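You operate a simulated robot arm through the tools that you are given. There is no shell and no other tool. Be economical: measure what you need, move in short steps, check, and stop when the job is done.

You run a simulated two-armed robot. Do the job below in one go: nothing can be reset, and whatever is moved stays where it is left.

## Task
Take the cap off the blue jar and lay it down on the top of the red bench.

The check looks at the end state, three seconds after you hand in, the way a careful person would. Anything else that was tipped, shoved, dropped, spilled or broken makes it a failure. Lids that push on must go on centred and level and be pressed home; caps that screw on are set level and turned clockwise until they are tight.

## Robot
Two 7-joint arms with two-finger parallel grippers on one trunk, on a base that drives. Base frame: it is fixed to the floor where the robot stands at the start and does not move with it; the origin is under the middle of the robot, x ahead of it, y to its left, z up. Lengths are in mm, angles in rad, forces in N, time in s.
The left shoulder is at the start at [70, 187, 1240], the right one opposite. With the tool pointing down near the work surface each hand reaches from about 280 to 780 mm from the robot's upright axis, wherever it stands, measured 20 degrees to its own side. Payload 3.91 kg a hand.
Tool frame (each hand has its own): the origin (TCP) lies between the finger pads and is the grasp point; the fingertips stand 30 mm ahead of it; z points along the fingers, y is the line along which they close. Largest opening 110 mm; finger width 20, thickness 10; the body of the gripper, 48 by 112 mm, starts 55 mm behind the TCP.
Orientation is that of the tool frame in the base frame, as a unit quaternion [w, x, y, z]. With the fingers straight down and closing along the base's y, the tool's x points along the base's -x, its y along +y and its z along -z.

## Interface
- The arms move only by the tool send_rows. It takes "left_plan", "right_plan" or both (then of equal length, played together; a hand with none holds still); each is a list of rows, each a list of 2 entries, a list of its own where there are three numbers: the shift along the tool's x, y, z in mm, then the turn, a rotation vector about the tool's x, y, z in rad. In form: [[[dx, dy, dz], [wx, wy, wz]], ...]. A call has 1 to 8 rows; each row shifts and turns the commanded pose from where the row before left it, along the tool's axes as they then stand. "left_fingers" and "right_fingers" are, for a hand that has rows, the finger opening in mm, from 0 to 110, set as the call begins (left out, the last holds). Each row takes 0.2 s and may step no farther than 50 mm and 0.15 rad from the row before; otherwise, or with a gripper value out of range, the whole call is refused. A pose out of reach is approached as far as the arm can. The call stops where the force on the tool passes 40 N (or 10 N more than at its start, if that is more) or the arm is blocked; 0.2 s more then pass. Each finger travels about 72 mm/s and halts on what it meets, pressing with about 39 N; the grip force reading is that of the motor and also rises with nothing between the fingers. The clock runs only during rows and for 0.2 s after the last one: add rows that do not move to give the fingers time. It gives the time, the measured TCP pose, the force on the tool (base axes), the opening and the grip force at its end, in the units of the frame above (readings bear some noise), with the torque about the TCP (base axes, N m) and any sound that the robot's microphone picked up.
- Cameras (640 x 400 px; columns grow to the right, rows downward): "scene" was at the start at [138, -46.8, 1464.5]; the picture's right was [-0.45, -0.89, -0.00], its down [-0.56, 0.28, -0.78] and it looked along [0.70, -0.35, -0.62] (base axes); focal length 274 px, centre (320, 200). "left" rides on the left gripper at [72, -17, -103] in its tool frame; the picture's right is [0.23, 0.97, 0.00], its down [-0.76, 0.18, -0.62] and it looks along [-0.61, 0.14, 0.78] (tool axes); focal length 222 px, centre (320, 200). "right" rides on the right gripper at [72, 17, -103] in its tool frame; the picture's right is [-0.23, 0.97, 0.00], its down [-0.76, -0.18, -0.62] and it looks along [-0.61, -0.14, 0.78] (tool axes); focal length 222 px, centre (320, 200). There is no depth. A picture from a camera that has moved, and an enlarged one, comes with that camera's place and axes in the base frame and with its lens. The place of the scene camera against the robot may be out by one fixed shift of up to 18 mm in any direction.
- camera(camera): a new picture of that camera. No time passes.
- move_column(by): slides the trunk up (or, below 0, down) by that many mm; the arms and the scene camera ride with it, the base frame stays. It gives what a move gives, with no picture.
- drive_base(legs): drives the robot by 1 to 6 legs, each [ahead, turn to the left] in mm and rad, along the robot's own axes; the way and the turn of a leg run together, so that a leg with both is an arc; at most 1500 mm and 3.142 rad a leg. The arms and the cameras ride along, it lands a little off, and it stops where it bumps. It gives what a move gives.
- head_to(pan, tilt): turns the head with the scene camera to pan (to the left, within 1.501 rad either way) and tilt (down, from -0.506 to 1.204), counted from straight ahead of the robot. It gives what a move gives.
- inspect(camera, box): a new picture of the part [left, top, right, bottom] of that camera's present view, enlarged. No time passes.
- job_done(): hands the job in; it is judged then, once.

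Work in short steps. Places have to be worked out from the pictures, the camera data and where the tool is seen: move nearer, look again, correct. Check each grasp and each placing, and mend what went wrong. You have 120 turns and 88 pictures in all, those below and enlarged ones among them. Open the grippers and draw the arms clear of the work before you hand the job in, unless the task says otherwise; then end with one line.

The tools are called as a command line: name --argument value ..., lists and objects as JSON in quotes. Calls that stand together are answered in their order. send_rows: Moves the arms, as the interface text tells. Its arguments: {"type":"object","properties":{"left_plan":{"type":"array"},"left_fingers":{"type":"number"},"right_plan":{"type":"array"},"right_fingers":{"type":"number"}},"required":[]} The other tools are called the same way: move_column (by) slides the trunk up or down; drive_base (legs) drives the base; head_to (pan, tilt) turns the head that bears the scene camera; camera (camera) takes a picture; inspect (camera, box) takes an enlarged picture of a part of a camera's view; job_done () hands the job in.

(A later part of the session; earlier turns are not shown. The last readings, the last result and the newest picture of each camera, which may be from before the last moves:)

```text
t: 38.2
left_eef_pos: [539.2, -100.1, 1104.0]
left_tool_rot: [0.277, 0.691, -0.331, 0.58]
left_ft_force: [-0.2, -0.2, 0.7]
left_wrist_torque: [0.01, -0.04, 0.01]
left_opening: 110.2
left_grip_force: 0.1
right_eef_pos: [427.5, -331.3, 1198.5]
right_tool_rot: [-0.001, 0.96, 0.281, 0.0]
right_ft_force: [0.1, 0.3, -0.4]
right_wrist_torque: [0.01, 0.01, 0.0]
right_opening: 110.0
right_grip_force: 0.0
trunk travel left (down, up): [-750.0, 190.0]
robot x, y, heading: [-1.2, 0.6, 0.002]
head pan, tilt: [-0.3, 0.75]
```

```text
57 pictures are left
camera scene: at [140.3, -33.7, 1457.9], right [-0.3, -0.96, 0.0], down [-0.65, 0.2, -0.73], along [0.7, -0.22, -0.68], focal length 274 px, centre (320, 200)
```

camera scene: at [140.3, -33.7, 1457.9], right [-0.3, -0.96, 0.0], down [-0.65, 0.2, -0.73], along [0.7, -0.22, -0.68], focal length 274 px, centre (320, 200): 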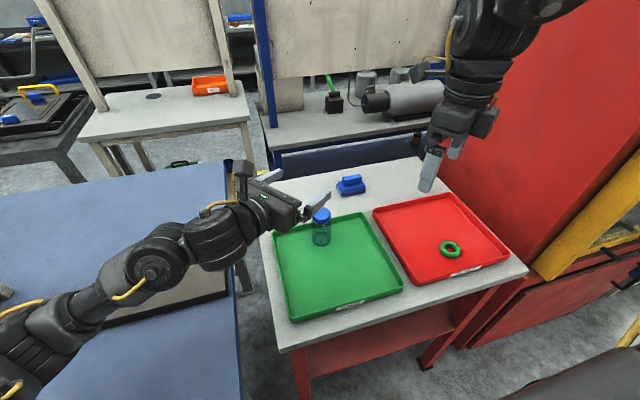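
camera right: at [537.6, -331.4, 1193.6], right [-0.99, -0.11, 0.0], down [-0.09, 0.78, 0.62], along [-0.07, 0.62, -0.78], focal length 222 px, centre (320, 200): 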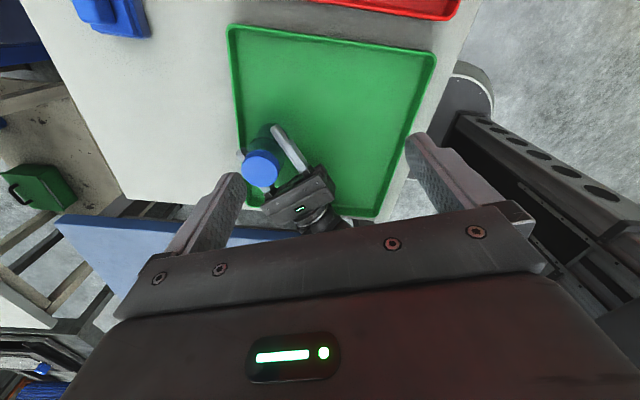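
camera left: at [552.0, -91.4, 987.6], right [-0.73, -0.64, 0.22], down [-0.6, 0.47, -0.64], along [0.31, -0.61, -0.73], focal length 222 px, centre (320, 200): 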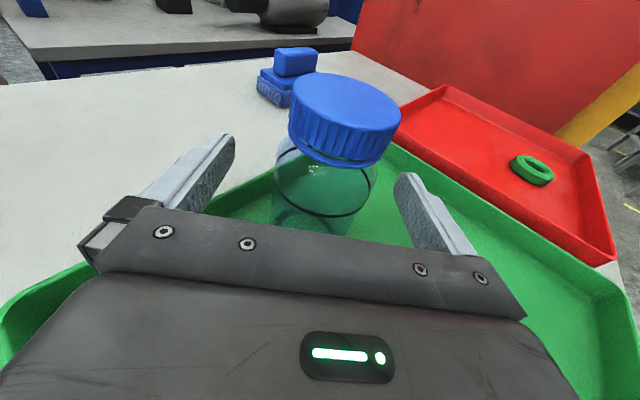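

The jar stayed upright and in place. I'll bring the left hand back to vertical and see if it reaches the spot over the cap.

send_rows --left_plan '[[[0, 0, 0], [0, -0.15, 0]], [[0, 0, 0], [0, -0.15, 0]], [[0, 0, 0], [0, -0.15, 0]], [[0, 0, 0], [0, -0.15, 0]], [[0, 0, 0], [0, -0.15, 0]], [[0, 0, 0], [0, -0.15, 0]], [[0, 0, 0], [0, -0.15, 0]], [[0, 0, 0], [0, -0.15, 0]]]'

send_rows --left_plan '[[[0, 0, 0], [0, -0.1, 0]], [[0, 0, 0], [0, -0.1, 0]], [[30, 0, 0], [0, 0, 0]], [[30, 0, 0], [0, 0, 0]], [[31, 0, 0], [0, 0, 0]], [[0, 0, 0], [0, 0, 0]]]'

camera --camera "left"

```text
t: 40.0
left_eef_pos: [536.4, -102.4, 1104.6]
left_tool_rot: [0.041, 0.897, -0.43, 0.088]
left_ft_force: [-0.6, -0.6, -0.5]
left_wrist_torque: [0.01, -0.01, -0.01]
left_opening: 109.8
left_grip_force: 0.0
right_eef_pos: [427.2, -332.4, 1197.9]
right_tool_rot: [-0.001, 0.96, 0.28, 0.0]
right_ft_force: [-0.8, 0.1, 0.1]
right_wrist_torque: [0.03, 0.03, 0.0]
right_opening: 110.0
right_grip_force: 0.1
trunk travel left (down, up): [-750.0, 190.0]
robot x, y, heading: [-0.0, -0.4, -0.006]
head pan, tilt: [-0.3, 0.75]
```

```text
t: 41.4
left_eef_pos: [543.8, -106.3, 1100.8]
left_tool_rot: [0.0, 0.902, -0.432, -0.001]
left_ft_force: [1.2, -0.6, -0.6]
left_wrist_torque: [-0.01, 0.05, 0.0]
left_opening: 110.0
left_grip_force: 0.1
left hand out of reach, approached as far as the arm can: row 3, 4, 5
right_eef_pos: [428.6, -330.3, 1199.2]
right_tool_rot: [0.0, 0.96, 0.281, 0.0]
right_ft_force: [0.9, -0.1, 0.6]
right_wrist_torque: [-0.02, -0.01, 0.01]
right_opening: 110.3
right_grip_force: 0.0
trunk travel left (down, up): [-750.0, 190.0]
robot x, y, heading: [3.4, -2.4, -0.003]
head pan, tilt: [-0.3, 0.75]
```

```text
56 pictures are left
camera left: at [601.5, -151.6, 1203.4], right [-0.62, -0.79, 0.0], down [-0.62, 0.48, 0.62], along [-0.49, 0.38, -0.78], focal length 222 px, centre (320, 200)
```

left: 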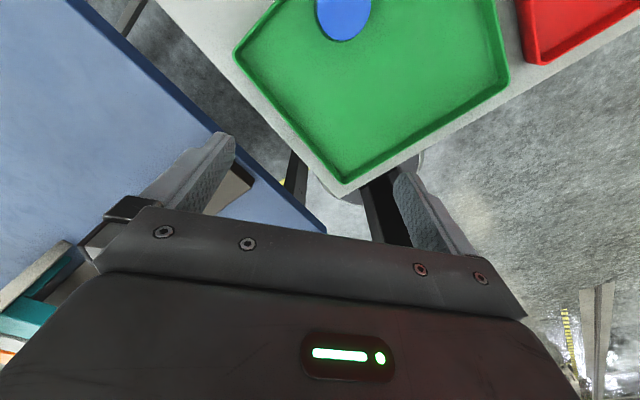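

The left hand stops short too when vertical. I'll check whether the other arm's posture matters by moving the right hand away and retrying the left.

send_rows --right_plan '[[[-28, 25, 0], [0, 0, 0]], [[-28, 25, 0], [0, 0, 0]], [[-28, 25, 0], [0, 0, 0]], [[-28, 25, 0], [0, 0, 0]]]'

send_rows --left_plan '[[[25, 0, 0], [0, 0, 0]], [[25, 0, 0], [0, 0, 0]], [[0, -25, 0], [0, 0, 0]], [[0, -25, 0], [0, 0, 0]], [[0, 0, 0], [0, 0, 0]]]'

camera --camera "scene"

```text
t: 42.4
left_eef_pos: [542.5, -107.7, 1101.1]
left_tool_rot: [-0.002, 0.902, -0.432, 0.0]
left_ft_force: [-0.3, -0.1, 1.1]
left_wrist_torque: [0.02, 0.01, 0.03]
left_opening: 110.0
left_grip_force: 0.1
right_eef_pos: [386.6, -474.2, 1196.7]
right_tool_rot: [0.0, 0.96, 0.281, -0.001]
right_ft_force: [1.2, -0.1, -0.8]
right_wrist_torque: [0.02, -0.06, 0.01]
right_opening: 110.0
right_grip_force: 0.1
trunk travel left (down, up): [-750.0, 190.0]
robot x, y, heading: [-1.0, 1.0, 0.002]
head pan, tilt: [-0.3, 0.75]
```

```text
t: 43.6
left_eef_pos: [582.6, -74.1, 1101.8]
left_tool_rot: [-0.001, 0.902, -0.432, 0.001]
left_ft_force: [-0.1, -0.4, -0.4]
left_wrist_torque: [0.01, -0.03, 0.02]
left_opening: 110.1
left_grip_force: 0.1
left hand out of reach, approached as far as the arm can: row 1, 2
right_eef_pos: [386.9, -473.0, 1198.3]
right_tool_rot: [0.0, 0.96, 0.281, 0.0]
right_ft_force: [-0.5, 0.3, -0.3]
right_wrist_torque: [0.03, -0.02, 0.02]
right_opening: 110.3
right_grip_force: 0.2
trunk travel left (down, up): [-750.0, 190.0]
robot x, y, heading: [3.1, -2.7, 0.0]
head pan, tilt: [-0.3, 0.75]
```

```text
55 pictures are left
camera scene: at [139.6, -33.8, 1458.0], right [-0.3, -0.96, 0.0], down [-0.65, 0.2, -0.73], along [0.7, -0.22, -0.68], focal length 274 px, centre (320, 200)
```

scene: 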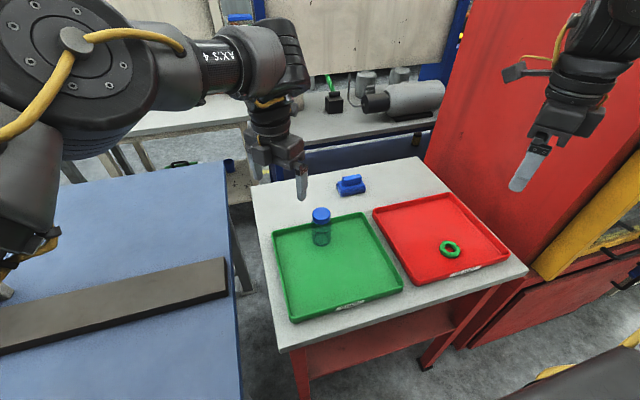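

Both arms have azimuth limits with the jar just between them, so a base turn will probably be needed. First I'll test how far the right hand goes toward the jar in the horizontal side-grip pose, with the left hand parked back.

send_rows --left_plan '[[[-31, 7, -26], [0, 0, 0]], [[-31, 7, -26], [0, 0, 0]], [[-31, 7, -26], [0, 0, 0]], [[-31, 7, -26], [0, 0, 0]], [[-31, 7, -26], [0, 0, 0]], [[0, 0, 0], [0, 0, 0]]]' --right_plan '[[[23, -7, 24], [0, 0, 0]], [[23, -7, 24], [0, 0, 0]], [[23, -7, 24], [0, 0, 0]], [[23, -7, 24], [0, 0, 0]], [[0, 0, 0], [0, 0, -0.1]], [[0, 0, 0], [0, 0, -0.1]]]'

send_rows --right_plan '[[[0, 0, 0], [0, 0.15, 0]], [[0, 0, 0], [0, 0.15, 0]], [[0, 0, 0], [0, 0.15, 0]], [[0, 0, 0], [0, 0.15, 0]], [[0, 0, 0], [0, 0.15, 0]], [[0, 0, 0], [0, 0.15, 0]], [[0, 0, 0], [0, 0.15, 0]], [[0, 0, 0], [0, 0.15, 0]]]'

camera --camera "scene"

```text
t: 45.0
left_eef_pos: [459.7, 22.8, 1233.0]
left_tool_rot: [0.0, 0.902, -0.432, 0.0]
left_ft_force: [0.3, -0.1, 0.6]
left_wrist_torque: [0.0, 0.01, 0.01]
left_opening: 110.1
left_grip_force: 0.1
right_eef_pos: [451.6, -402.7, 1101.2]
right_tool_rot: [-0.001, 0.927, 0.376, 0.0]
right_ft_force: [-1.2, 0.0, 1.0]
right_wrist_torque: [0.02, 0.0, 0.03]
right_opening: 110.0
right_grip_force: 0.0
trunk travel left (down, up): [-750.0, 190.0]
robot x, y, heading: [-1.2, -1.8, -0.001]
head pan, tilt: [-0.3, 0.75]
```

```text
t: 46.8
left_eef_pos: [460.3, 22.4, 1231.9]
left_tool_rot: [-0.001, 0.902, -0.431, -0.001]
left_ft_force: [0.5, 0.3, 0.1]
left_wrist_torque: [0.0, 0.01, 0.04]
left_opening: 110.0
left_grip_force: 0.0
right_eef_pos: [450.7, -402.8, 1102.2]
right_tool_rot: [-0.211, 0.765, 0.309, 0.524]
right_ft_force: [-0.2, 0.1, -0.2]
right_wrist_torque: [0.04, 0.0, 0.03]
right_opening: 109.8
right_grip_force: 0.1
trunk travel left (down, up): [-750.0, 190.0]
robot x, y, heading: [0.7, -2.6, 0.003]
head pan, tilt: [-0.3, 0.75]
```

```text
54 pictures are left
camera scene: at [140.4, -34.3, 1457.9], right [-0.3, -0.96, 0.0], down [-0.65, 0.2, -0.73], along [0.7, -0.22, -0.68], focal length 274 px, centre (320, 200)
```

scene: 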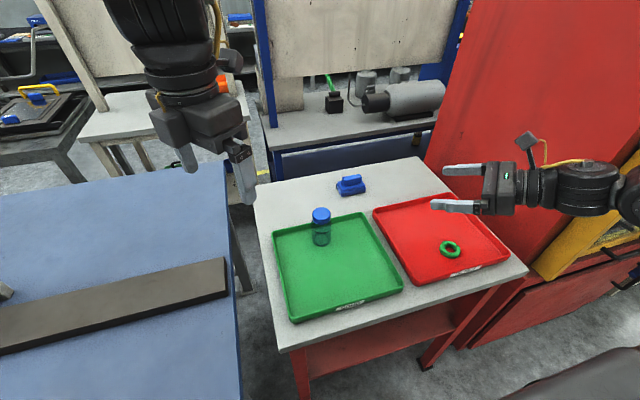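

The horizontal pose works on the right. I'll finish the pitch and advance at height, past where the jar would be after a small right turn, to test reach.

send_rows --right_plan '[[[0, 0, 0], [0, 0.1, 0]], [[0, 0, 0], [0, 0.1, 0]], [[7, -16, 42], [0, 0, 0]], [[7, -16, 42], [0, 0, 0]], [[7, -16, 42], [0, 0, 0]], [[7, -16, 42], [0, 0, 0]]]'

send_rows --right_plan '[[[7, -16, 42], [0, 0, 0]], [[7, -16, 42], [0, 0, 0]], [[7, -16, 42], [0, 0, 0]], [[7, -16, 42], [0, 0, 0]], [[0, 0, 0], [0, 0, 0]]]'

camera --camera "scene"

```text
t: 48.2
left_eef_pos: [462.5, 25.8, 1233.0]
left_tool_rot: [0.001, 0.902, -0.432, -0.001]
left_ft_force: [0.2, 0.7, -0.5]
left_wrist_torque: [0.0, 0.0, 0.01]
left_opening: 109.9
left_grip_force: 0.1
right_eef_pos: [530.5, -237.1, 1101.3]
right_tool_rot: [-0.24, 0.71, 0.287, 0.597]
right_ft_force: [-0.3, 0.0, 0.2]
right_wrist_torque: [-0.02, 0.01, -0.02]
right_opening: 110.1
right_grip_force: 0.0
trunk travel left (down, up): [-750.0, 190.0]
robot x, y, heading: [3.9, -2.4, -0.001]
head pan, tilt: [-0.3, 0.75]
```

```text
t: 49.4
left_eef_pos: [459.3, 22.0, 1232.1]
left_tool_rot: [0.0, 0.902, -0.433, 0.0]
left_ft_force: [-0.1, -0.1, 0.0]
left_wrist_torque: [0.03, -0.02, -0.01]
left_opening: 110.0
left_grip_force: 0.0
right_eef_pos: [606.4, -73.8, 1100.6]
right_tool_rot: [-0.241, 0.709, 0.287, 0.597]
right_ft_force: [-1.3, -0.9, -0.1]
right_wrist_torque: [0.01, -0.01, 0.0]
right_opening: 110.0
right_grip_force: 0.0
trunk travel left (down, up): [-750.0, 190.0]
robot x, y, heading: [1.0, 3.1, -0.005]
head pan, tilt: [-0.3, 0.75]
```

```text
53 pictures are left
camera scene: at [139.6, -33.7, 1458.0], right [-0.3, -0.96, 0.0], down [-0.65, 0.2, -0.73], along [0.7, -0.22, -0.68], focal length 274 px, centre (320, 200)
```

scene: 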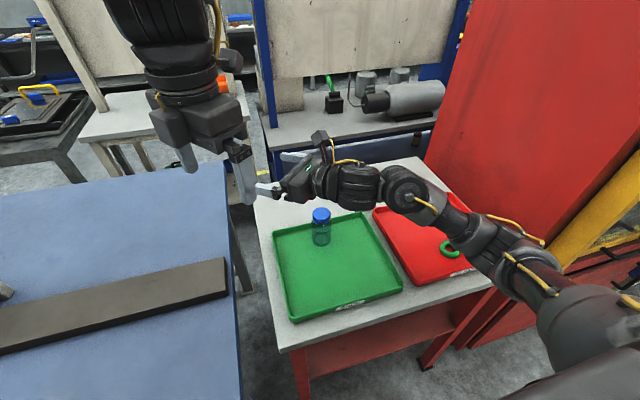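

The right hand reaches well past the jar in the side-grip pose. So a right turn of 0.2 rad should put the jar within both hands' range. Both hands are above everything, so I'll turn now.

drive_base --legs '[[0, -0.2]]'

head_to --pan -0.1 --tilt 0.75

camera --camera "scene"

camera --camera "right"

```text
t: 50.5
left_eef_pos: [455.3, -70.0, 1231.7]
left_tool_rot: [0.0, 0.854, -0.521, 0.0]
left_ft_force: [0.3, 0.2, -0.8]
left_wrist_torque: [0.02, -0.02, 0.04]
left_opening: 110.0
left_grip_force: 0.1
right_eef_pos: [579.5, -194.0, 1099.4]
right_tool_rot: [-0.179, 0.735, 0.212, 0.619]
right_ft_force: [0.2, 0.0, -0.9]
right_wrist_torque: [0.0, 0.02, 0.01]
right_opening: 110.2
right_grip_force: 0.1
trunk travel left (down, up): [-750.0, 190.0]
robot x, y, heading: [0.8, 4.2, -0.2]
head pan, tilt: [-0.3, 0.75]
```

```text
t: 51.2
left_eef_pos: [453.6, -70.1, 1232.2]
left_tool_rot: [-0.001, 0.854, -0.521, -0.001]
left_ft_force: [-0.8, -0.1, -0.7]
left_wrist_torque: [0.0, -0.03, 0.01]
left_opening: 110.1
left_grip_force: 0.0
right_eef_pos: [578.4, -195.1, 1100.5]
right_tool_rot: [-0.18, 0.734, 0.213, 0.619]
right_ft_force: [0.0, 0.2, -0.1]
right_wrist_torque: [0.0, -0.03, -0.02]
right_opening: 109.8
right_grip_force: 0.1
trunk travel left (down, up): [-750.0, 190.0]
robot x, y, heading: [2.5, -0.3, -0.2]
head pan, tilt: [-0.099, 0.75]
```

```text
52 pictures are left
camera scene: at [139.0, -43.6, 1458.0], right [-0.3, -0.95, 0.0], down [-0.65, 0.2, -0.73], along [0.7, -0.22, -0.68], focal length 274 px, centre (320, 200)
```

scene: 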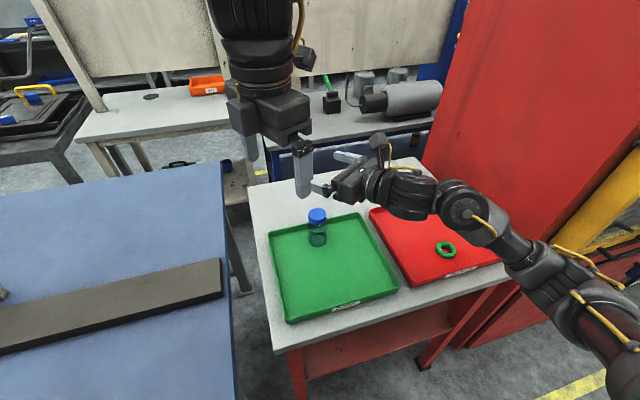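

```text
51 pictures are left
camera right: at [513.0, -256.0, 1188.9], right [0.49, -0.84, -0.22], down [-0.72, -0.25, -0.64], along [0.49, 0.48, -0.73], focal length 222 px, centre (320, 200)
```

right: 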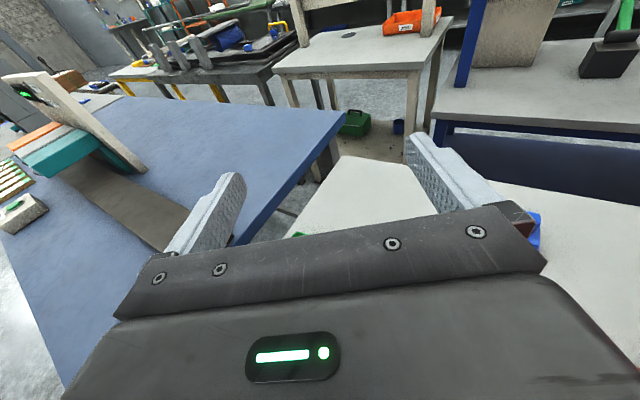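

The turn landed well. I'll back the right hand off to its pre-grasp line, then test the left hand vertically over the cap.

send_rows --right_plan '[[[-4.4, -2.5, -25.6], [0, 0, 0]], [[-4.4, -2.5, -25.6], [0, 0, 0]], [[-4.4, -2.5, -25.6], [0, 0, 0]], [[-4.4, -2.5, -25.6], [0, 0, 0]], [[0, 0, 0], [0, 0, 0]]]'

send_rows --left_plan '[[[31, -16, 26], [0, 0, 0]], [[31, -16, 26], [0, 0, 0]], [[31, -16, 26], [0, 0, 0]], [[31, -16, 26], [0, 0, 0]], [[31, -16, 26], [0, 0, 0]], [[0, 0, 0], [0, 0, 0]]]'

camera --camera "left"

```text
t: 52.5
left_eef_pos: [456.3, -69.7, 1232.8]
left_tool_rot: [-0.001, 0.853, -0.521, 0.0]
left_ft_force: [0.0, 0.0, -0.2]
left_wrist_torque: [0.03, 0.04, 0.02]
left_opening: 110.1
left_grip_force: 0.1
right_eef_pos: [484.8, -241.2, 1102.4]
right_tool_rot: [-0.18, 0.735, 0.214, 0.618]
right_ft_force: [0.1, -1.1, -0.4]
right_wrist_torque: [0.0, 0.0, 0.0]
right_opening: 110.0
right_grip_force: 0.1
trunk travel left (down, up): [-750.0, 190.0]
robot x, y, heading: [-2.8, -0.3, -0.203]
head pan, tilt: [-0.099, 0.75]
```

```text
t: 53.9
left_eef_pos: [597.7, -168.1, 1102.6]
left_tool_rot: [0.0, 0.853, -0.521, 0.001]
left_ft_force: [-0.8, 0.3, 0.7]
left_wrist_torque: [-0.01, 0.03, -0.03]
left_opening: 110.1
left_grip_force: 0.1
right_eef_pos: [485.1, -240.1, 1102.9]
right_tool_rot: [-0.179, 0.735, 0.214, 0.618]
right_ft_force: [0.2, 0.6, -0.3]
right_wrist_torque: [-0.01, -0.01, -0.03]
right_opening: 110.0
right_grip_force: 0.0
trunk travel left (down, up): [-750.0, 190.0]
robot x, y, heading: [-0.9, -3.1, -0.205]
head pan, tilt: [-0.099, 0.75]
```

```text
50 pictures are left
camera left: at [645.4, -224.2, 1205.0], right [-0.76, -0.65, 0.0], down [-0.51, 0.6, 0.62], along [-0.4, 0.47, -0.78], focal length 222 px, centre (320, 200)
```

left: 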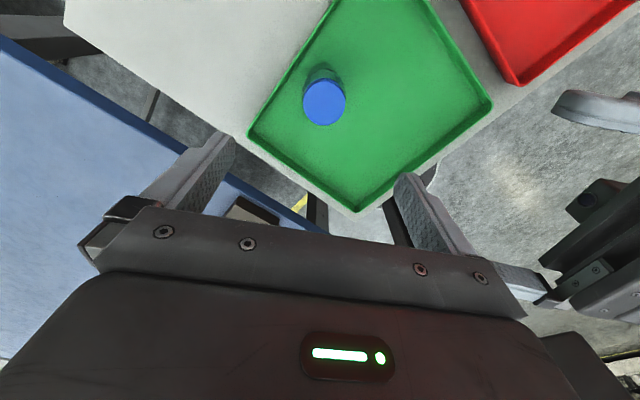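

The left hand now reaches over the cap. I'll check its counter-clockwise wrist range here, at height.

send_rows --left_plan '[[[0, 0, 0], [0, 0, -0.15]], [[0, 0, 0], [0, 0, -0.15]], [[0, 0, 0], [0, 0, -0.15]], [[0, 0, 0], [0, 0, -0.15]], [[0, 0, 0], [0, 0, -0.15]], [[0, 0, 0], [0, 0, -0.15]], [[0, 0, 0], [0, 0, -0.15]], [[0, 0, 0], [0, 0, -0.15]]]'

```text
t: 55.6
left_eef_pos: [598.3, -170.1, 1103.0]
left_tool_rot: [0.0, 0.999, 0.054, 0.0]
left_ft_force: [-0.5, -0.6, 0.2]
left_wrist_torque: [-0.02, 0.02, 0.01]
left_opening: 109.9
left_grip_force: 0.1
right_eef_pos: [486.0, -241.1, 1103.3]
right_tool_rot: [-0.18, 0.734, 0.214, 0.619]
right_ft_force: [-0.6, 0.6, 0.1]
right_wrist_torque: [-0.02, 0.0, 0.01]
right_opening: 109.9
right_grip_force: 0.0
trunk travel left (down, up): [-750.0, 190.0]
robot x, y, heading: [-1.0, -1.2, -0.201]
head pan, tilt: [-0.099, 0.75]
```

The wrist has ample range. I'll wind the left wrist back clockwise while the right hand descends at its pre-grasp spot.

send_rows --left_plan '[[[0, 0, 0], [0, 0, 0.15]], [[0, 0, 0], [0, 0, 0.15]], [[0, 0, 0], [0, 0, 0.15]], [[0, 0, 0], [0, 0, 0.15]], [[0, 0, 0], [0, 0, 0.15]], [[0, 0, 0], [0, 0, 0.15]], [[0, 0, 0], [0, 0, 0.15]], [[0, 0, 0], [0, 0, 0.15]]]' --right_plan '[[[-24, 0, 4.1], [0, 0, 0]], [[-24, 0, 4.1], [0, 0, 0]], [[-24, 0, 4.1], [0, 0, 0]], [[-24, 0, 4.1], [0, 0, 0]], [[-24, 0, 4.1], [0, 0, 0]], [[-24, 0, 4.1], [0, 0, 0]], [[-24, 0, 4.1], [0, 0, 0]], [[-20, 0, 3.4], [0, 0, 0]]]'

send_rows --left_plan '[[[0, 0, 0], [0, 0, 0.15]], [[0, 0, 0], [0, 0, 0.15]], [[0, 0, 0], [0, 0, 0.15]], [[0, 0, 0], [0, 0, 0.15]], [[0, 0, 0], [0, 0, 0.15]], [[0, 0, 0], [0, 0, 0.15]], [[0, 0, 0], [0, 0, 0.15]], [[0, 0, 0], [0, 0, 0.15]]]'

camera --camera "right"

camera --camera "scene"

```text
t: 57.5
left_eef_pos: [596.7, -171.5, 1103.0]
left_tool_rot: [0.0, 0.853, -0.522, 0.001]
left_ft_force: [0.5, -0.3, -0.7]
left_wrist_torque: [-0.05, 0.0, 0.0]
left_opening: 110.0
left_grip_force: 0.0
right_eef_pos: [485.8, -241.7, 909.5]
right_tool_rot: [-0.18, 0.735, 0.214, 0.618]
right_ft_force: [0.0, -0.3, 0.5]
right_wrist_torque: [0.03, 0.02, 0.01]
right_opening: 110.1
right_grip_force: 0.1
trunk travel left (down, up): [-750.0, 190.0]
robot x, y, heading: [-0.3, 1.9, -0.208]
head pan, tilt: [-0.099, 0.75]
```

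```text
t: 59.2
left_eef_pos: [597.6, -169.2, 1102.1]
left_tool_rot: [0.0, -0.409, 0.912, 0.0]
left_ft_force: [0.2, 0.5, 0.7]
left_wrist_torque: [-0.02, -0.04, -0.01]
left_opening: 110.2
left_grip_force: 0.1
right_eef_pos: [484.9, -240.7, 910.1]
right_tool_rot: [-0.18, 0.734, 0.214, 0.619]
right_ft_force: [0.2, 1.1, -0.2]
right_wrist_torque: [0.0, 0.0, 0.02]
right_opening: 110.1
right_grip_force: 0.0
trunk travel left (down, up): [-750.0, 190.0]
robot x, y, heading: [-1.4, 0.8, -0.204]
head pan, tilt: [-0.099, 0.75]
```

```text
49 pictures are left
camera right: at [419.7, -303.2, 999.3], right [0.49, -0.84, -0.22], down [-0.72, -0.25, -0.64], along [0.49, 0.48, -0.73], focal length 222 px, centre (320, 200)
```

right: 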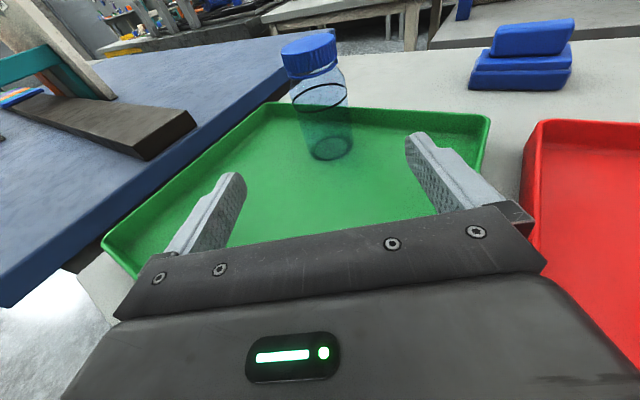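

```text
48 pictures are left
camera scene: at [139.2, -43.0, 1458.0], right [-0.3, -0.95, 0.0], down [-0.65, 0.2, -0.73], along [0.7, -0.22, -0.68], focal length 274 px, centre (320, 200)
```

scene: 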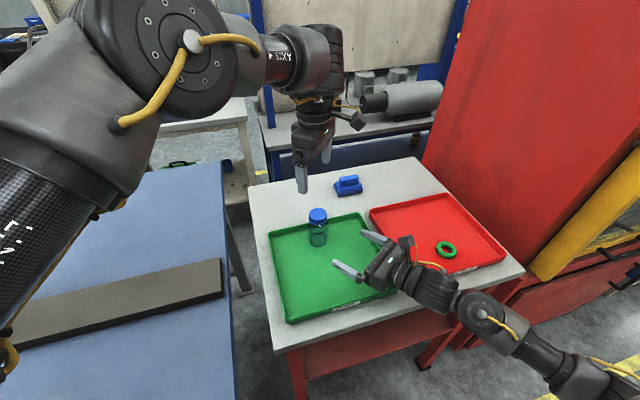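

The right side is clear of contact, and the jar is about 122 mm ahead and 4 mm to +y. I'll advance most of the way and recheck.

send_rows --right_plan '[[[2.3, 1.1, 21], [0, 0, 0]], [[2.3, 1.1, 21], [0, 0, 0]], [[2.3, 1.1, 21], [0, 0, 0]], [[2.3, 1.1, 21], [0, 0, 0]], [[0, 0, 0], [0, 0, 0]]]'

camera --camera "right"

```text
t: 60.5
left_eef_pos: [596.6, -169.7, 1102.1]
left_tool_rot: [0.0, -0.411, 0.912, 0.0]
left_ft_force: [-0.3, -0.2, -0.5]
left_wrist_torque: [0.0, 0.0, 0.02]
left_opening: 110.0
left_grip_force: 0.0
right_eef_pos: [559.6, -199.4, 907.3]
right_tool_rot: [-0.18, 0.734, 0.214, 0.619]
right_ft_force: [0.2, -0.4, -0.5]
right_wrist_torque: [0.04, 0.0, -0.03]
right_opening: 110.0
right_grip_force: 0.1
trunk travel left (down, up): [-750.0, 190.0]
robot x, y, heading: [-3.1, 2.2, -0.199]
head pan, tilt: [-0.099, 0.75]
```

```text
47 pictures are left
camera right: at [493.2, -261.3, 994.2], right [0.49, -0.84, -0.22], down [-0.72, -0.25, -0.64], along [0.49, 0.48, -0.73], focal length 222 px, centre (320, 200)
```

right: 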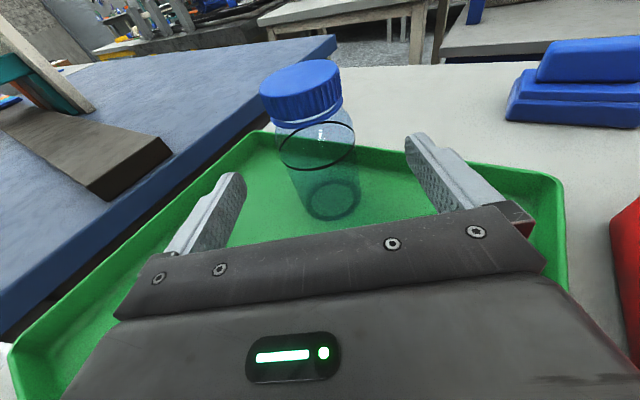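

It's laterally centred and about 43 mm short. I'll move in, then look.

send_rows --right_plan '[[[0.4, 0, 14], [0, 0, 0]], [[0.4, 0, 14], [0, 0, 0]], [[0.4, 0, 14], [0, 0, 0]], [[0, 0, 0], [0, 0, 0]]]'

camera --camera "right"

inspect --camera "scene" --box '[240, 170, 420, 290]'

```text
t: 61.5
left_eef_pos: [597.0, -169.1, 1103.1]
left_tool_rot: [0.001, -0.411, 0.912, 0.0]
left_ft_force: [-0.2, -0.2, 0.2]
left_wrist_torque: [0.01, 0.02, -0.01]
left_opening: 110.3
left_grip_force: 0.0
right_eef_pos: [594.9, -178.2, 899.1]
right_tool_rot: [-0.18, 0.735, 0.214, 0.618]
right_ft_force: [0.6, 0.7, 0.3]
right_wrist_torque: [0.0, 0.01, 0.04]
right_opening: 110.0
right_grip_force: 0.0
trunk travel left (down, up): [-750.0, 190.0]
robot x, y, heading: [-3.4, 2.0, -0.201]
head pan, tilt: [-0.099, 0.75]
```

```text
46 pictures are left
camera right: at [528.4, -239.5, 987.4], right [0.49, -0.84, -0.22], down [-0.72, -0.25, -0.64], along [0.49, 0.48, -0.73], focal length 222 px, centre (320, 200)
```

right: 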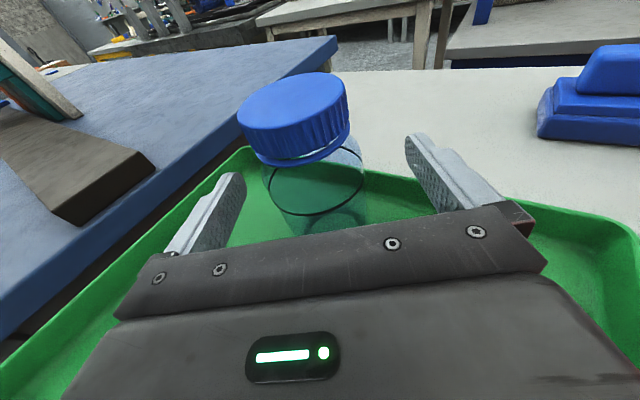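

```text
3.33 times, centred on (330, 230) of scene
camera zoom: at [139.0, -43.1, 1458.0], right [-0.3, -0.95, 0.0], down [-0.65, 0.2, -0.73], along [0.7, -0.22, -0.68], focal length 912 px, centre (287, 100)
```

zoom: 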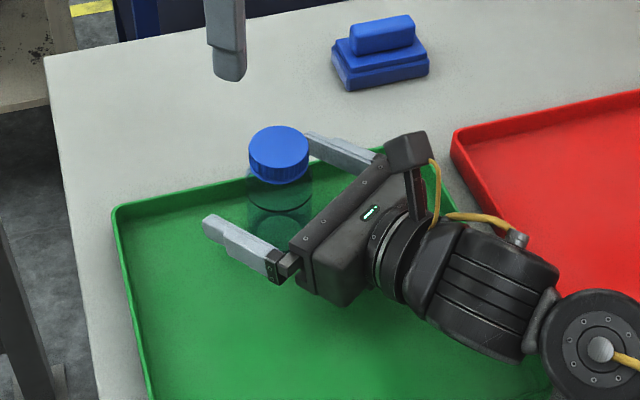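

Line and base both point to a centred grasp, about (595, −177). I'll close the right fingers on the jar body and wind the left wrist a little further clockwise.

send_rows --right_fingers 0 --right_plan '[[[0, 0, 0], [0, 0, 0]], [[0, 0, 0], [0, 0, 0]], [[0, 0, 0], [0, 0, 0]], [[0, 0, 0], [0, 0, 0]], [[0, 0, 0], [0, 0, 0]]]' --left_plan '[[[0, 0, 0], [0, 0, 0.15]], [[0, 0, 0], [0, 0, 0.15]], [[0, 0, 0], [0, 0, 0.15]], [[0, 0, 0], [0, 0, 0]], [[0, 0, 0], [0, 0, 0]]]'

camera --camera "left"

camera --camera "right"

```text
t: 62.6
left_eef_pos: [597.9, -170.2, 1102.7]
left_tool_rot: [0.0, -0.197, 0.98, 0.0]
left_ft_force: [-1.0, -0.1, -0.4]
left_wrist_torque: [-0.03, 0.02, 0.01]
left_opening: 110.0
left_grip_force: 0.1
right_eef_pos: [594.4, -176.5, 900.4]
right_tool_rot: [-0.18, 0.735, 0.214, 0.618]
right_ft_force: [0.4, -0.3, 0.3]
right_wrist_torque: [0.0, -0.05, -0.03]
right_opening: 52.4
right_grip_force: 39.9
trunk travel left (down, up): [-750.0, 190.0]
robot x, y, heading: [4.9, -1.1, -0.198]
head pan, tilt: [-0.099, 0.75]
```

```text
44 pictures are left
camera left: at [536.6, -213.2, 1205.4], right [-0.59, 0.81, 0.0], down [0.63, 0.46, 0.62], along [0.51, 0.37, -0.78], focal length 222 px, centre (320, 200)
```

left: 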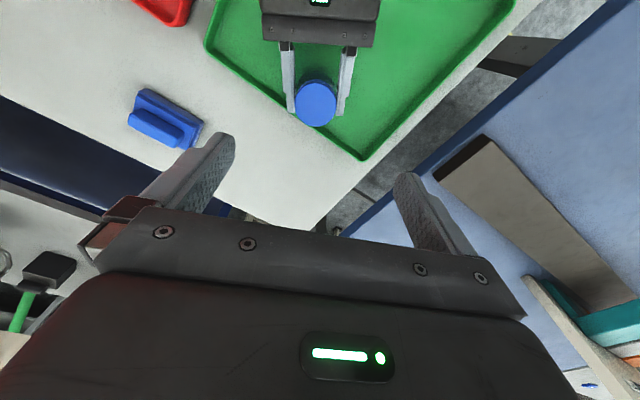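

```text
43 pictures are left
camera right: at [528.3, -239.4, 987.3], right [0.49, -0.84, -0.22], down [-0.72, -0.25, -0.64], along [0.49, 0.48, -0.73], focal length 222 px, centre (320, 200)
```

right: 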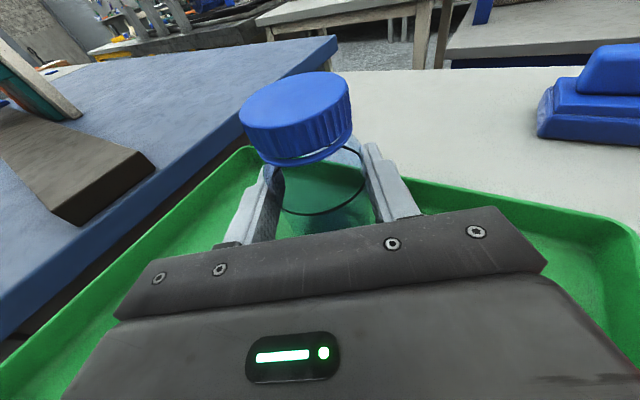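

The jar is held at 52.4 mm. The cap is at about (598, −177). I'll centre the left hand over it and come down to just above.

send_rows --left_plan '[[[2.5, -6, 0], [0, 0, 0]], [[0, 0, 30], [0, 0, 0]], [[0, 0, 30], [0, 0, 0]], [[0, 0, 32], [0, 0, 0]], [[0, 0, 0], [0, 0, 0]]]'

camera --camera "left"

inspect --camera "scene" --box '[240, 130, 420, 250]'

```text
t: 63.9
left_eef_pos: [596.6, -177.8, 1009.5]
left_tool_rot: [0.0, -0.197, 0.98, 0.0]
left_ft_force: [0.0, -0.1, 0.1]
left_wrist_torque: [0.0, 0.0, 0.0]
left_opening: 109.9
left_grip_force: 0.1
right_eef_pos: [594.1, -177.2, 898.5]
right_tool_rot: [-0.18, 0.735, 0.214, 0.618]
right_ft_force: [0.1, 0.8, 0.5]
right_wrist_torque: [0.04, -0.01, 0.01]
right_opening: 52.2
right_grip_force: 39.1
trunk travel left (down, up): [-750.0, 190.0]
robot x, y, heading: [-0.6, -1.9, -0.209]
head pan, tilt: [-0.099, 0.75]
```

```text
42 pictures are left
camera left: at [535.9, -219.8, 1112.6], right [-0.59, 0.81, 0.0], down [0.63, 0.46, 0.62], along [0.51, 0.37, -0.78], focal length 222 px, centre (320, 200)
```

left: 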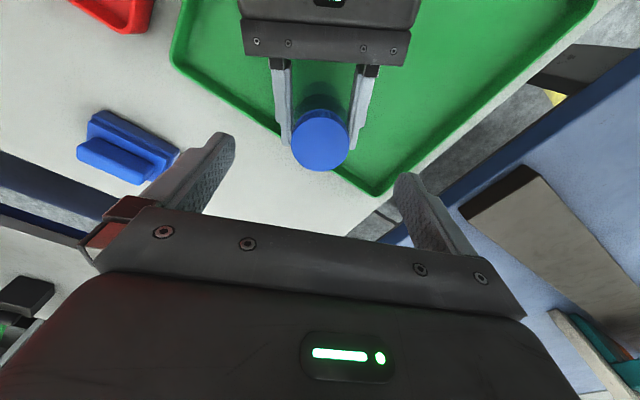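

```text
3.33 times, centred on (330, 190) of scene
camera zoom: at [139.0, -42.7, 1458.0], right [-0.3, -0.95, 0.0], down [-0.65, 0.2, -0.73], along [0.7, -0.22, -0.68], focal length 912 px, centre (287, 233)
```

zoom: 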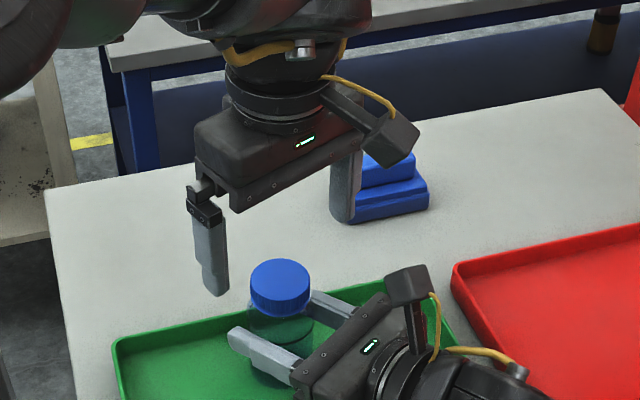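

The cap is now offset by about 3 mm. I'll correct that and descend so the fingertips span the cap skirt.

send_rows --left_plan '[[[3, -1.5, 10], [0, 0, 0]], [[0, 0, 15], [0, 0, 0]], [[0, 0, 12], [0, 0, 0]], [[0, 0, 7], [0, 0, 0]], [[0, 0, 0], [0, 0, 0]]]'

camera --camera "left"

camera --camera "right"

```text
t: 65.0
left_eef_pos: [595.4, -176.9, 967.1]
left_tool_rot: [-0.001, -0.197, 0.98, -0.001]
left_ft_force: [-0.1, -0.6, -0.1]
left_wrist_torque: [-0.02, 0.01, 0.01]
left_opening: 109.9
left_grip_force: 0.0
right_eef_pos: [595.2, -178.4, 899.3]
right_tool_rot: [-0.18, 0.735, 0.214, 0.618]
right_ft_force: [-0.2, 0.8, -0.1]
right_wrist_torque: [0.0, -0.02, 0.03]
right_opening: 52.4
right_grip_force: 39.0
trunk travel left (down, up): [-750.0, 190.0]
robot x, y, heading: [3.0, 3.7, -0.205]
head pan, tilt: [-0.099, 0.75]
```

```text
40 pictures are left
camera left: at [534.1, -219.6, 1069.3], right [-0.59, 0.81, 0.0], down [0.63, 0.46, 0.62], along [0.51, 0.36, -0.78], focal length 222 px, centre (320, 200)
```

left: 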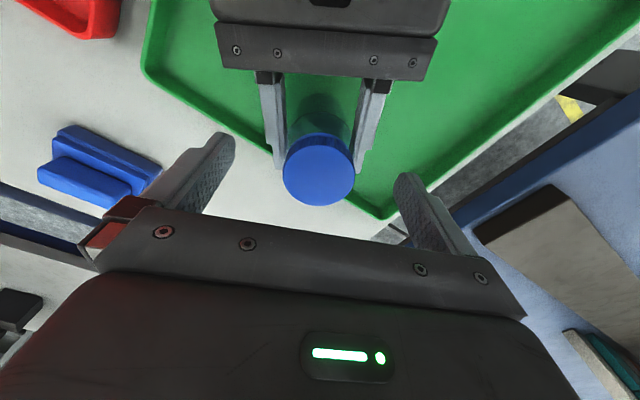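

```text
39 pictures are left
camera right: at [528.4, -239.4, 987.3], right [0.49, -0.84, -0.22], down [-0.72, -0.25, -0.64], along [0.49, 0.48, -0.73], focal length 222 px, centre (320, 200)
```

right: 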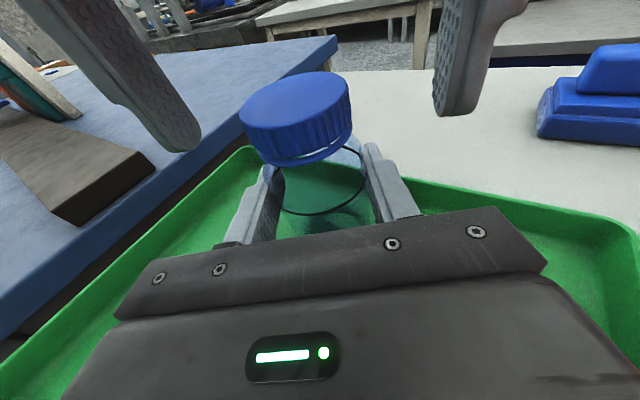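

Almost centred. I'll make a final small correction, then close the left fingers on the cap.

send_rows --left_plan '[[[2.5, -1.5, 2], [0, 0, 0]], [[0, 0, 0], [0, 0, 0]]]'

send_rows --left_fingers 0 --left_plan '[[[0, 0, 0], [0, 0, 0]], [[0, 0, 0], [0, 0, 0]], [[0, 0, 0], [0, 0, 0]], [[0, 0, 0], [0, 0, 0]], [[0, 0, 0], [0, 0, 0]], [[0, 0, 0], [0, 0, 0]]]'

camera --camera "right"

```text
t: 65.7
left_eef_pos: [592.1, -177.6, 964.6]
left_tool_rot: [0.0, -0.197, 0.98, -0.002]
left_ft_force: [0.0, 0.7, 0.4]
left_wrist_torque: [0.0, -0.02, 0.01]
left_opening: 110.1
left_grip_force: 0.1
left hand out of reach, approached as far as the arm can: row 1
right_eef_pos: [594.5, -178.3, 899.1]
right_tool_rot: [-0.179, 0.735, 0.214, 0.618]
right_ft_force: [0.5, 0.2, -0.1]
right_wrist_torque: [0.01, -0.01, 0.03]
right_opening: 52.3
right_grip_force: 38.6
trunk travel left (down, up): [-750.0, 190.0]
robot x, y, heading: [1.6, 3.3, -0.197]
head pan, tilt: [-0.099, 0.75]
```

```text
t: 67.0
left_eef_pos: [592.5, -177.6, 964.5]
left_tool_rot: [0.0, -0.196, 0.981, -0.001]
left_ft_force: [2.3, -2.7, 0.4]
left_wrist_torque: [-0.02, -0.06, -0.02]
left_opening: 43.3
left_grip_force: 38.8
right_eef_pos: [593.8, -177.8, 899.8]
right_tool_rot: [-0.18, 0.735, 0.214, 0.618]
right_ft_force: [-1.8, 3.3, 0.5]
right_wrist_torque: [-0.09, -0.1, 0.02]
right_opening: 52.4
right_grip_force: 39.4
trunk travel left (down, up): [-750.0, 190.0]
robot x, y, heading: [2.8, -1.4, -0.205]
head pan, tilt: [-0.099, 0.75]
```

```text
38 pictures are left
camera right: at [528.3, -239.2, 987.3], right [0.49, -0.84, -0.22], down [-0.72, -0.25, -0.64], along [0.49, 0.48, -0.73], focal length 222 px, centre (320, 200)
```

right: 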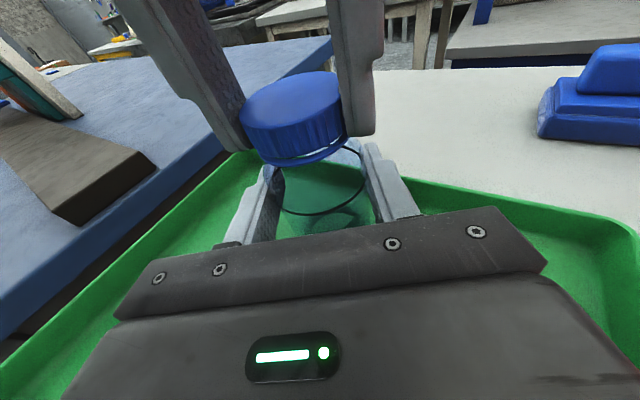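

The cap is gripped at 43 mm, with small forces. I'll begin turning counter-clockwise seen from above (negative about the tool's z) and watch the torque.

send_rows --left_plan '[[[0, 0, 0], [0, 0, -0.1]], [[0, 0, 0], [0, 0, -0.1]], [[0, 0, 0], [0, 0, -0.1]], [[0, 0, 0], [0, 0, -0.1]]]'

camera --camera "right"

```text
t: 68.0
left_eef_pos: [593.4, -178.3, 964.7]
left_tool_rot: [0.0, -0.389, 0.921, -0.001]
left_ft_force: [11.6, -10.6, -3.4]
left_wrist_torque: [-0.29, -0.26, -0.11]
left_opening: 43.4
left_grip_force: 38.7
right_eef_pos: [593.4, -176.1, 898.5]
right_tool_rot: [-0.181, 0.734, 0.214, 0.618]
right_ft_force: [-11.6, 10.8, 2.9]
right_wrist_torque: [-0.38, -0.5, 0.07]
right_opening: 52.4
right_grip_force: 38.7
trunk travel left (down, up): [-750.0, 190.0]
robot x, y, heading: [0.0, -0.8, -0.202]
head pan, tilt: [-0.099, 0.75]
```

```text
37 pictures are left
camera right: at [527.9, -238.3, 987.2], right [0.49, -0.84, -0.22], down [-0.72, -0.25, -0.64], along [0.48, 0.48, -0.73], focal length 222 px, centre (320, 200)
```

right: 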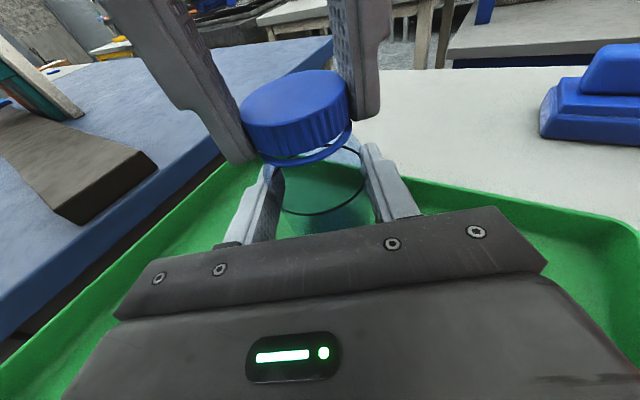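

A lateral force of about 15 N has built up, so the cap axis sits roughly 4 mm off my rotation axis along the tool's −x. I'll relieve that and turn about the cap axis instead.

send_rows --left_plan '[[[0, -1, 0], [0, 0, 0]], [[0, -0.8, 0], [0, 0, 0]], [[0, -0.4, 0], [0, 0, -0.1]], [[0, -0.4, 0], [0, 0, -0.1]], [[0, 0, 0], [0, 0, 0]]]'

```text
t: 69.2
left_eef_pos: [592.3, -176.7, 965.0]
left_tool_rot: [0.001, -0.478, 0.878, -0.003]
left_ft_force: [23.5, -27.0, -0.4]
left_wrist_torque: [-0.97, -0.61, -0.18]
left_opening: 43.3
left_grip_force: 39.1
left hand out of reach, approached as far as the arm can: row 3
right_eef_pos: [592.4, -173.7, 899.1]
right_tool_rot: [-0.182, 0.734, 0.216, 0.617]
right_ft_force: [-23.3, 27.7, 4.5]
right_wrist_torque: [-0.65, -0.97, 0.13]
right_opening: 52.4
right_grip_force: 39.0
trunk travel left (down, up): [-750.0, 190.0]
robot x, y, heading: [-1.7, -0.6, -0.202]
head pan, tilt: [-0.099, 0.75]
```

The shift ran into the left arm's reach limit and the force rose. I'll let go of the cap, lift the left hand, and check the jar. Then I'll set the base at a better angle.

send_rows --left_fingers 110 --left_plan '[[[0, 0, 0], [0, 0, 0]], [[0, 0, 0], [0, 0, 0]], [[0, 0, 0], [0, 0, 0]], [[0, 0, 0], [0, 0, 0]]]'

camera --camera "left"

camera --camera "right"

```text
t: 70.2
left_eef_pos: [591.6, -175.6, 964.2]
left_tool_rot: [-0.001, -0.478, 0.879, 0.001]
left_ft_force: [0.0, -0.2, -0.5]
left_wrist_torque: [0.0, 0.0, 0.04]
left_opening: 110.3
left_grip_force: 0.0
right_eef_pos: [594.9, -177.4, 899.8]
right_tool_rot: [-0.179, 0.735, 0.213, 0.619]
right_ft_force: [-0.4, 0.0, -0.3]
right_wrist_torque: [-0.01, -0.03, -0.02]
right_opening: 52.4
right_grip_force: 39.2
trunk travel left (down, up): [-750.0, 190.0]
robot x, y, heading: [1.5, -1.4, -0.197]
head pan, tilt: [-0.099, 0.75]
```

```text
36 pictures are left
camera left: at [566.0, -245.2, 1066.0], right [-0.94, 0.34, 0.0], down [0.26, 0.74, 0.62], along [0.21, 0.59, -0.78], focal length 222 px, centre (320, 200)
```

left: 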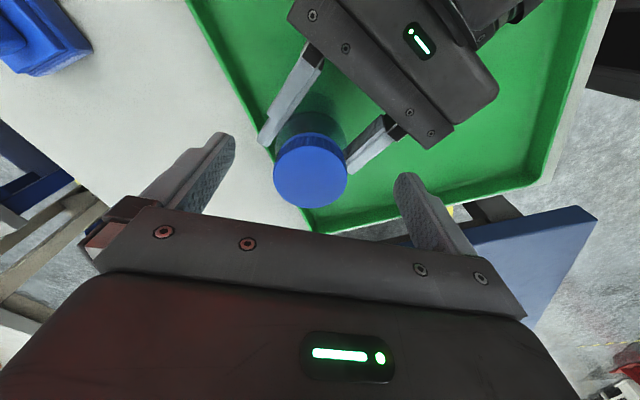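

```text
35 pictures are left
camera right: at [528.6, -239.8, 987.2], right [0.49, -0.84, -0.22], down [-0.72, -0.25, -0.64], along [0.49, 0.48, -0.73], focal length 222 px, centre (320, 200)
```

right: 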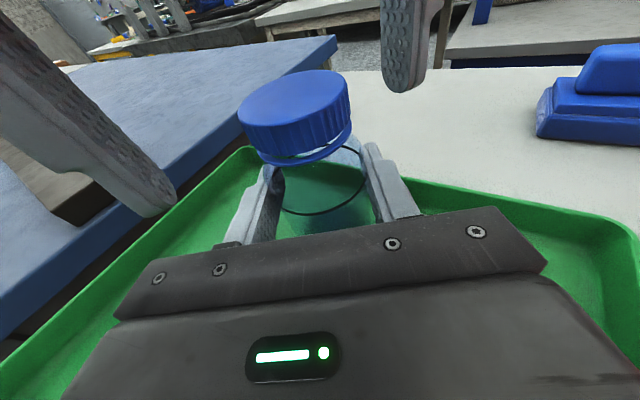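

The jar is still steady. The cap axis is at about (597.5, −179), just outside the left arm's vertical reach. I'll lift the left, release and back out the right, then turn the base a bit further right.

send_rows --left_plan '[[[0, 0, -35], [0, 0, 0]], [[0, 0, -35], [0, 0, 0]], [[0, 0, -35], [0, 0, 0]], [[0, 0, -35], [0, 0, 0]], [[0, 0, 0], [0, 0, 0]]]'

send_rows --right_fingers 110 --right_plan '[[[0, 0, 0], [0, 0, 0]], [[0, 0, 0], [0, 0, 0]], [[0, 0, 0], [0, 0, 0]], [[0, 0, 0], [0, 0, 0]]]'

send_rows --right_plan '[[[-1.5, 0, -21], [0, 0, 0]], [[-1.5, 0, -21], [0, 0, 0]], [[-3, 0, -21], [0, 0, 0]], [[-3, 0, -21], [0, 0, 0]], [[-3, 0, -21], [0, 0, 0]], [[-3, 0, -21], [0, 0, 0]]]'

send_rows --right_plan '[[[30, 0, 0], [0, 0, 0]], [[30, 0, 0], [0, 0, 0]], [[30, 0, 0], [0, 0, 0]], [[30, 0, 0], [0, 0, 0]], [[30, 0, 0], [0, 0, 0]]]'

drive_base --legs '[[0, -0.17]]'

camera --camera "right"

camera --camera "scene"

```text
t: 71.5
left_eef_pos: [591.0, -177.4, 1104.1]
left_tool_rot: [-0.001, -0.478, 0.878, 0.002]
left_ft_force: [0.1, 0.6, 0.0]
left_wrist_torque: [-0.02, -0.01, 0.04]
left_opening: 110.1
left_grip_force: 0.0
right_eef_pos: [595.3, -176.8, 898.6]
right_tool_rot: [-0.18, 0.735, 0.214, 0.617]
right_ft_force: [0.4, 0.5, 0.2]
right_wrist_torque: [-0.01, -0.02, 0.03]
right_opening: 52.2
right_grip_force: 38.6
trunk travel left (down, up): [-750.0, 190.0]
robot x, y, heading: [-1.6, 4.0, -0.204]
head pan, tilt: [-0.099, 0.75]
```

```text
t: 72.5
left_eef_pos: [590.7, -177.0, 1102.8]
left_tool_rot: [0.0, -0.478, 0.879, 0.0]
left_ft_force: [1.4, 0.4, 0.1]
left_wrist_torque: [-0.03, 0.0, -0.01]
left_opening: 109.8
left_grip_force: 0.1
right_eef_pos: [594.6, -177.6, 898.2]
right_tool_rot: [-0.179, 0.736, 0.213, 0.617]
right_ft_force: [0.3, -0.9, 0.2]
right_wrist_torque: [-0.02, -0.01, -0.01]
right_opening: 109.9
right_grip_force: 0.0
trunk travel left (down, up): [-750.0, 190.0]
robot x, y, heading: [0.6, 0.0, -0.202]
head pan, tilt: [-0.099, 0.75]
```

```text
t: 73.8
left_eef_pos: [590.6, -176.9, 1102.9]
left_tool_rot: [0.0, -0.478, 0.878, 0.0]
left_ft_force: [-1.1, -0.4, 0.3]
left_wrist_torque: [-0.02, -0.01, 0.01]
left_opening: 110.0
left_grip_force: 0.1
right_eef_pos: [488.5, -245.0, 906.9]
right_tool_rot: [-0.18, 0.735, 0.214, 0.618]
right_ft_force: [0.1, -0.1, -0.3]
right_wrist_torque: [0.02, 0.0, -0.02]
right_opening: 109.8
right_grip_force: 0.2
trunk travel left (down, up): [-750.0, 190.0]
robot x, y, heading: [1.6, -3.9, -0.203]
head pan, tilt: [-0.099, 0.75]
```

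```text
t: 75.0
left_eef_pos: [590.4, -176.3, 1103.0]
left_tool_rot: [0.0, -0.478, 0.879, 0.0]
left_ft_force: [0.6, 0.4, -0.4]
left_wrist_torque: [0.0, 0.01, 0.0]
left_opening: 109.8
left_grip_force: 0.1
right_eef_pos: [509.3, -230.4, 1052.4]
right_tool_rot: [-0.18, 0.735, 0.214, 0.617]
right_ft_force: [-0.3, 0.6, -0.4]
right_wrist_torque: [0.0, 0.01, 0.01]
right_opening: 110.2
right_grip_force: 0.0
trunk travel left (down, up): [-750.0, 190.0]
robot x, y, heading: [-3.0, 0.7, -0.202]
head pan, tilt: [-0.099, 0.75]
```

```text
t: 76.1
left_eef_pos: [552.2, -274.5, 1103.3]
left_tool_rot: [0.0, -0.402, 0.915, 0.0]
left_ft_force: [0.4, 0.7, -0.1]
left_wrist_torque: [-0.01, 0.03, 0.04]
left_opening: 110.3
left_grip_force: 0.1
right_eef_pos: [463.9, -312.9, 1051.6]
right_tool_rot: [-0.127, 0.75, 0.151, 0.631]
right_ft_force: [-0.1, -0.4, -0.8]
right_wrist_torque: [-0.03, 0.01, 0.02]
right_opening: 110.1
right_grip_force: 0.0
trunk travel left (down, up): [-750.0, 190.0]
robot x, y, heading: [-0.8, -2.4, -0.37]
head pan, tilt: [-0.099, 0.75]
```

```text
34 pictures are left
camera right: at [387.4, -363.4, 1140.3], right [0.34, -0.91, -0.22], down [-0.76, -0.12, -0.64], along [0.56, 0.39, -0.73], focal length 222 px, centre (320, 200)
```

right: 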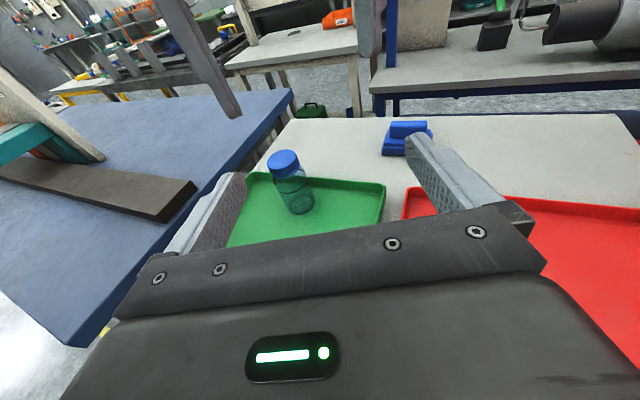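

```text
33 pictures are left
camera scene: at [131.6, -64.4, 1457.9], right [-0.45, -0.89, 0.0], down [-0.61, 0.31, -0.73], along [0.65, -0.33, -0.68], focal length 274 px, centre (320, 200)
```

scene: 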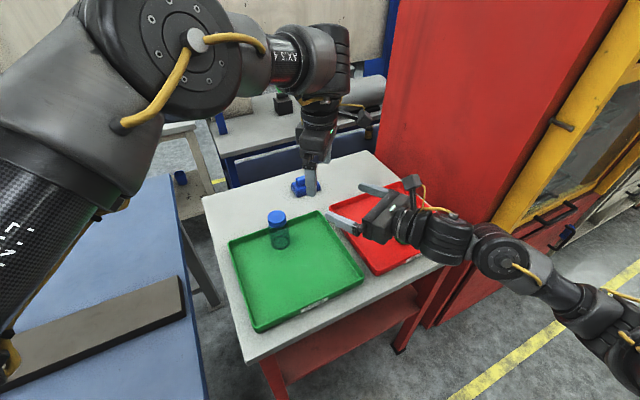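

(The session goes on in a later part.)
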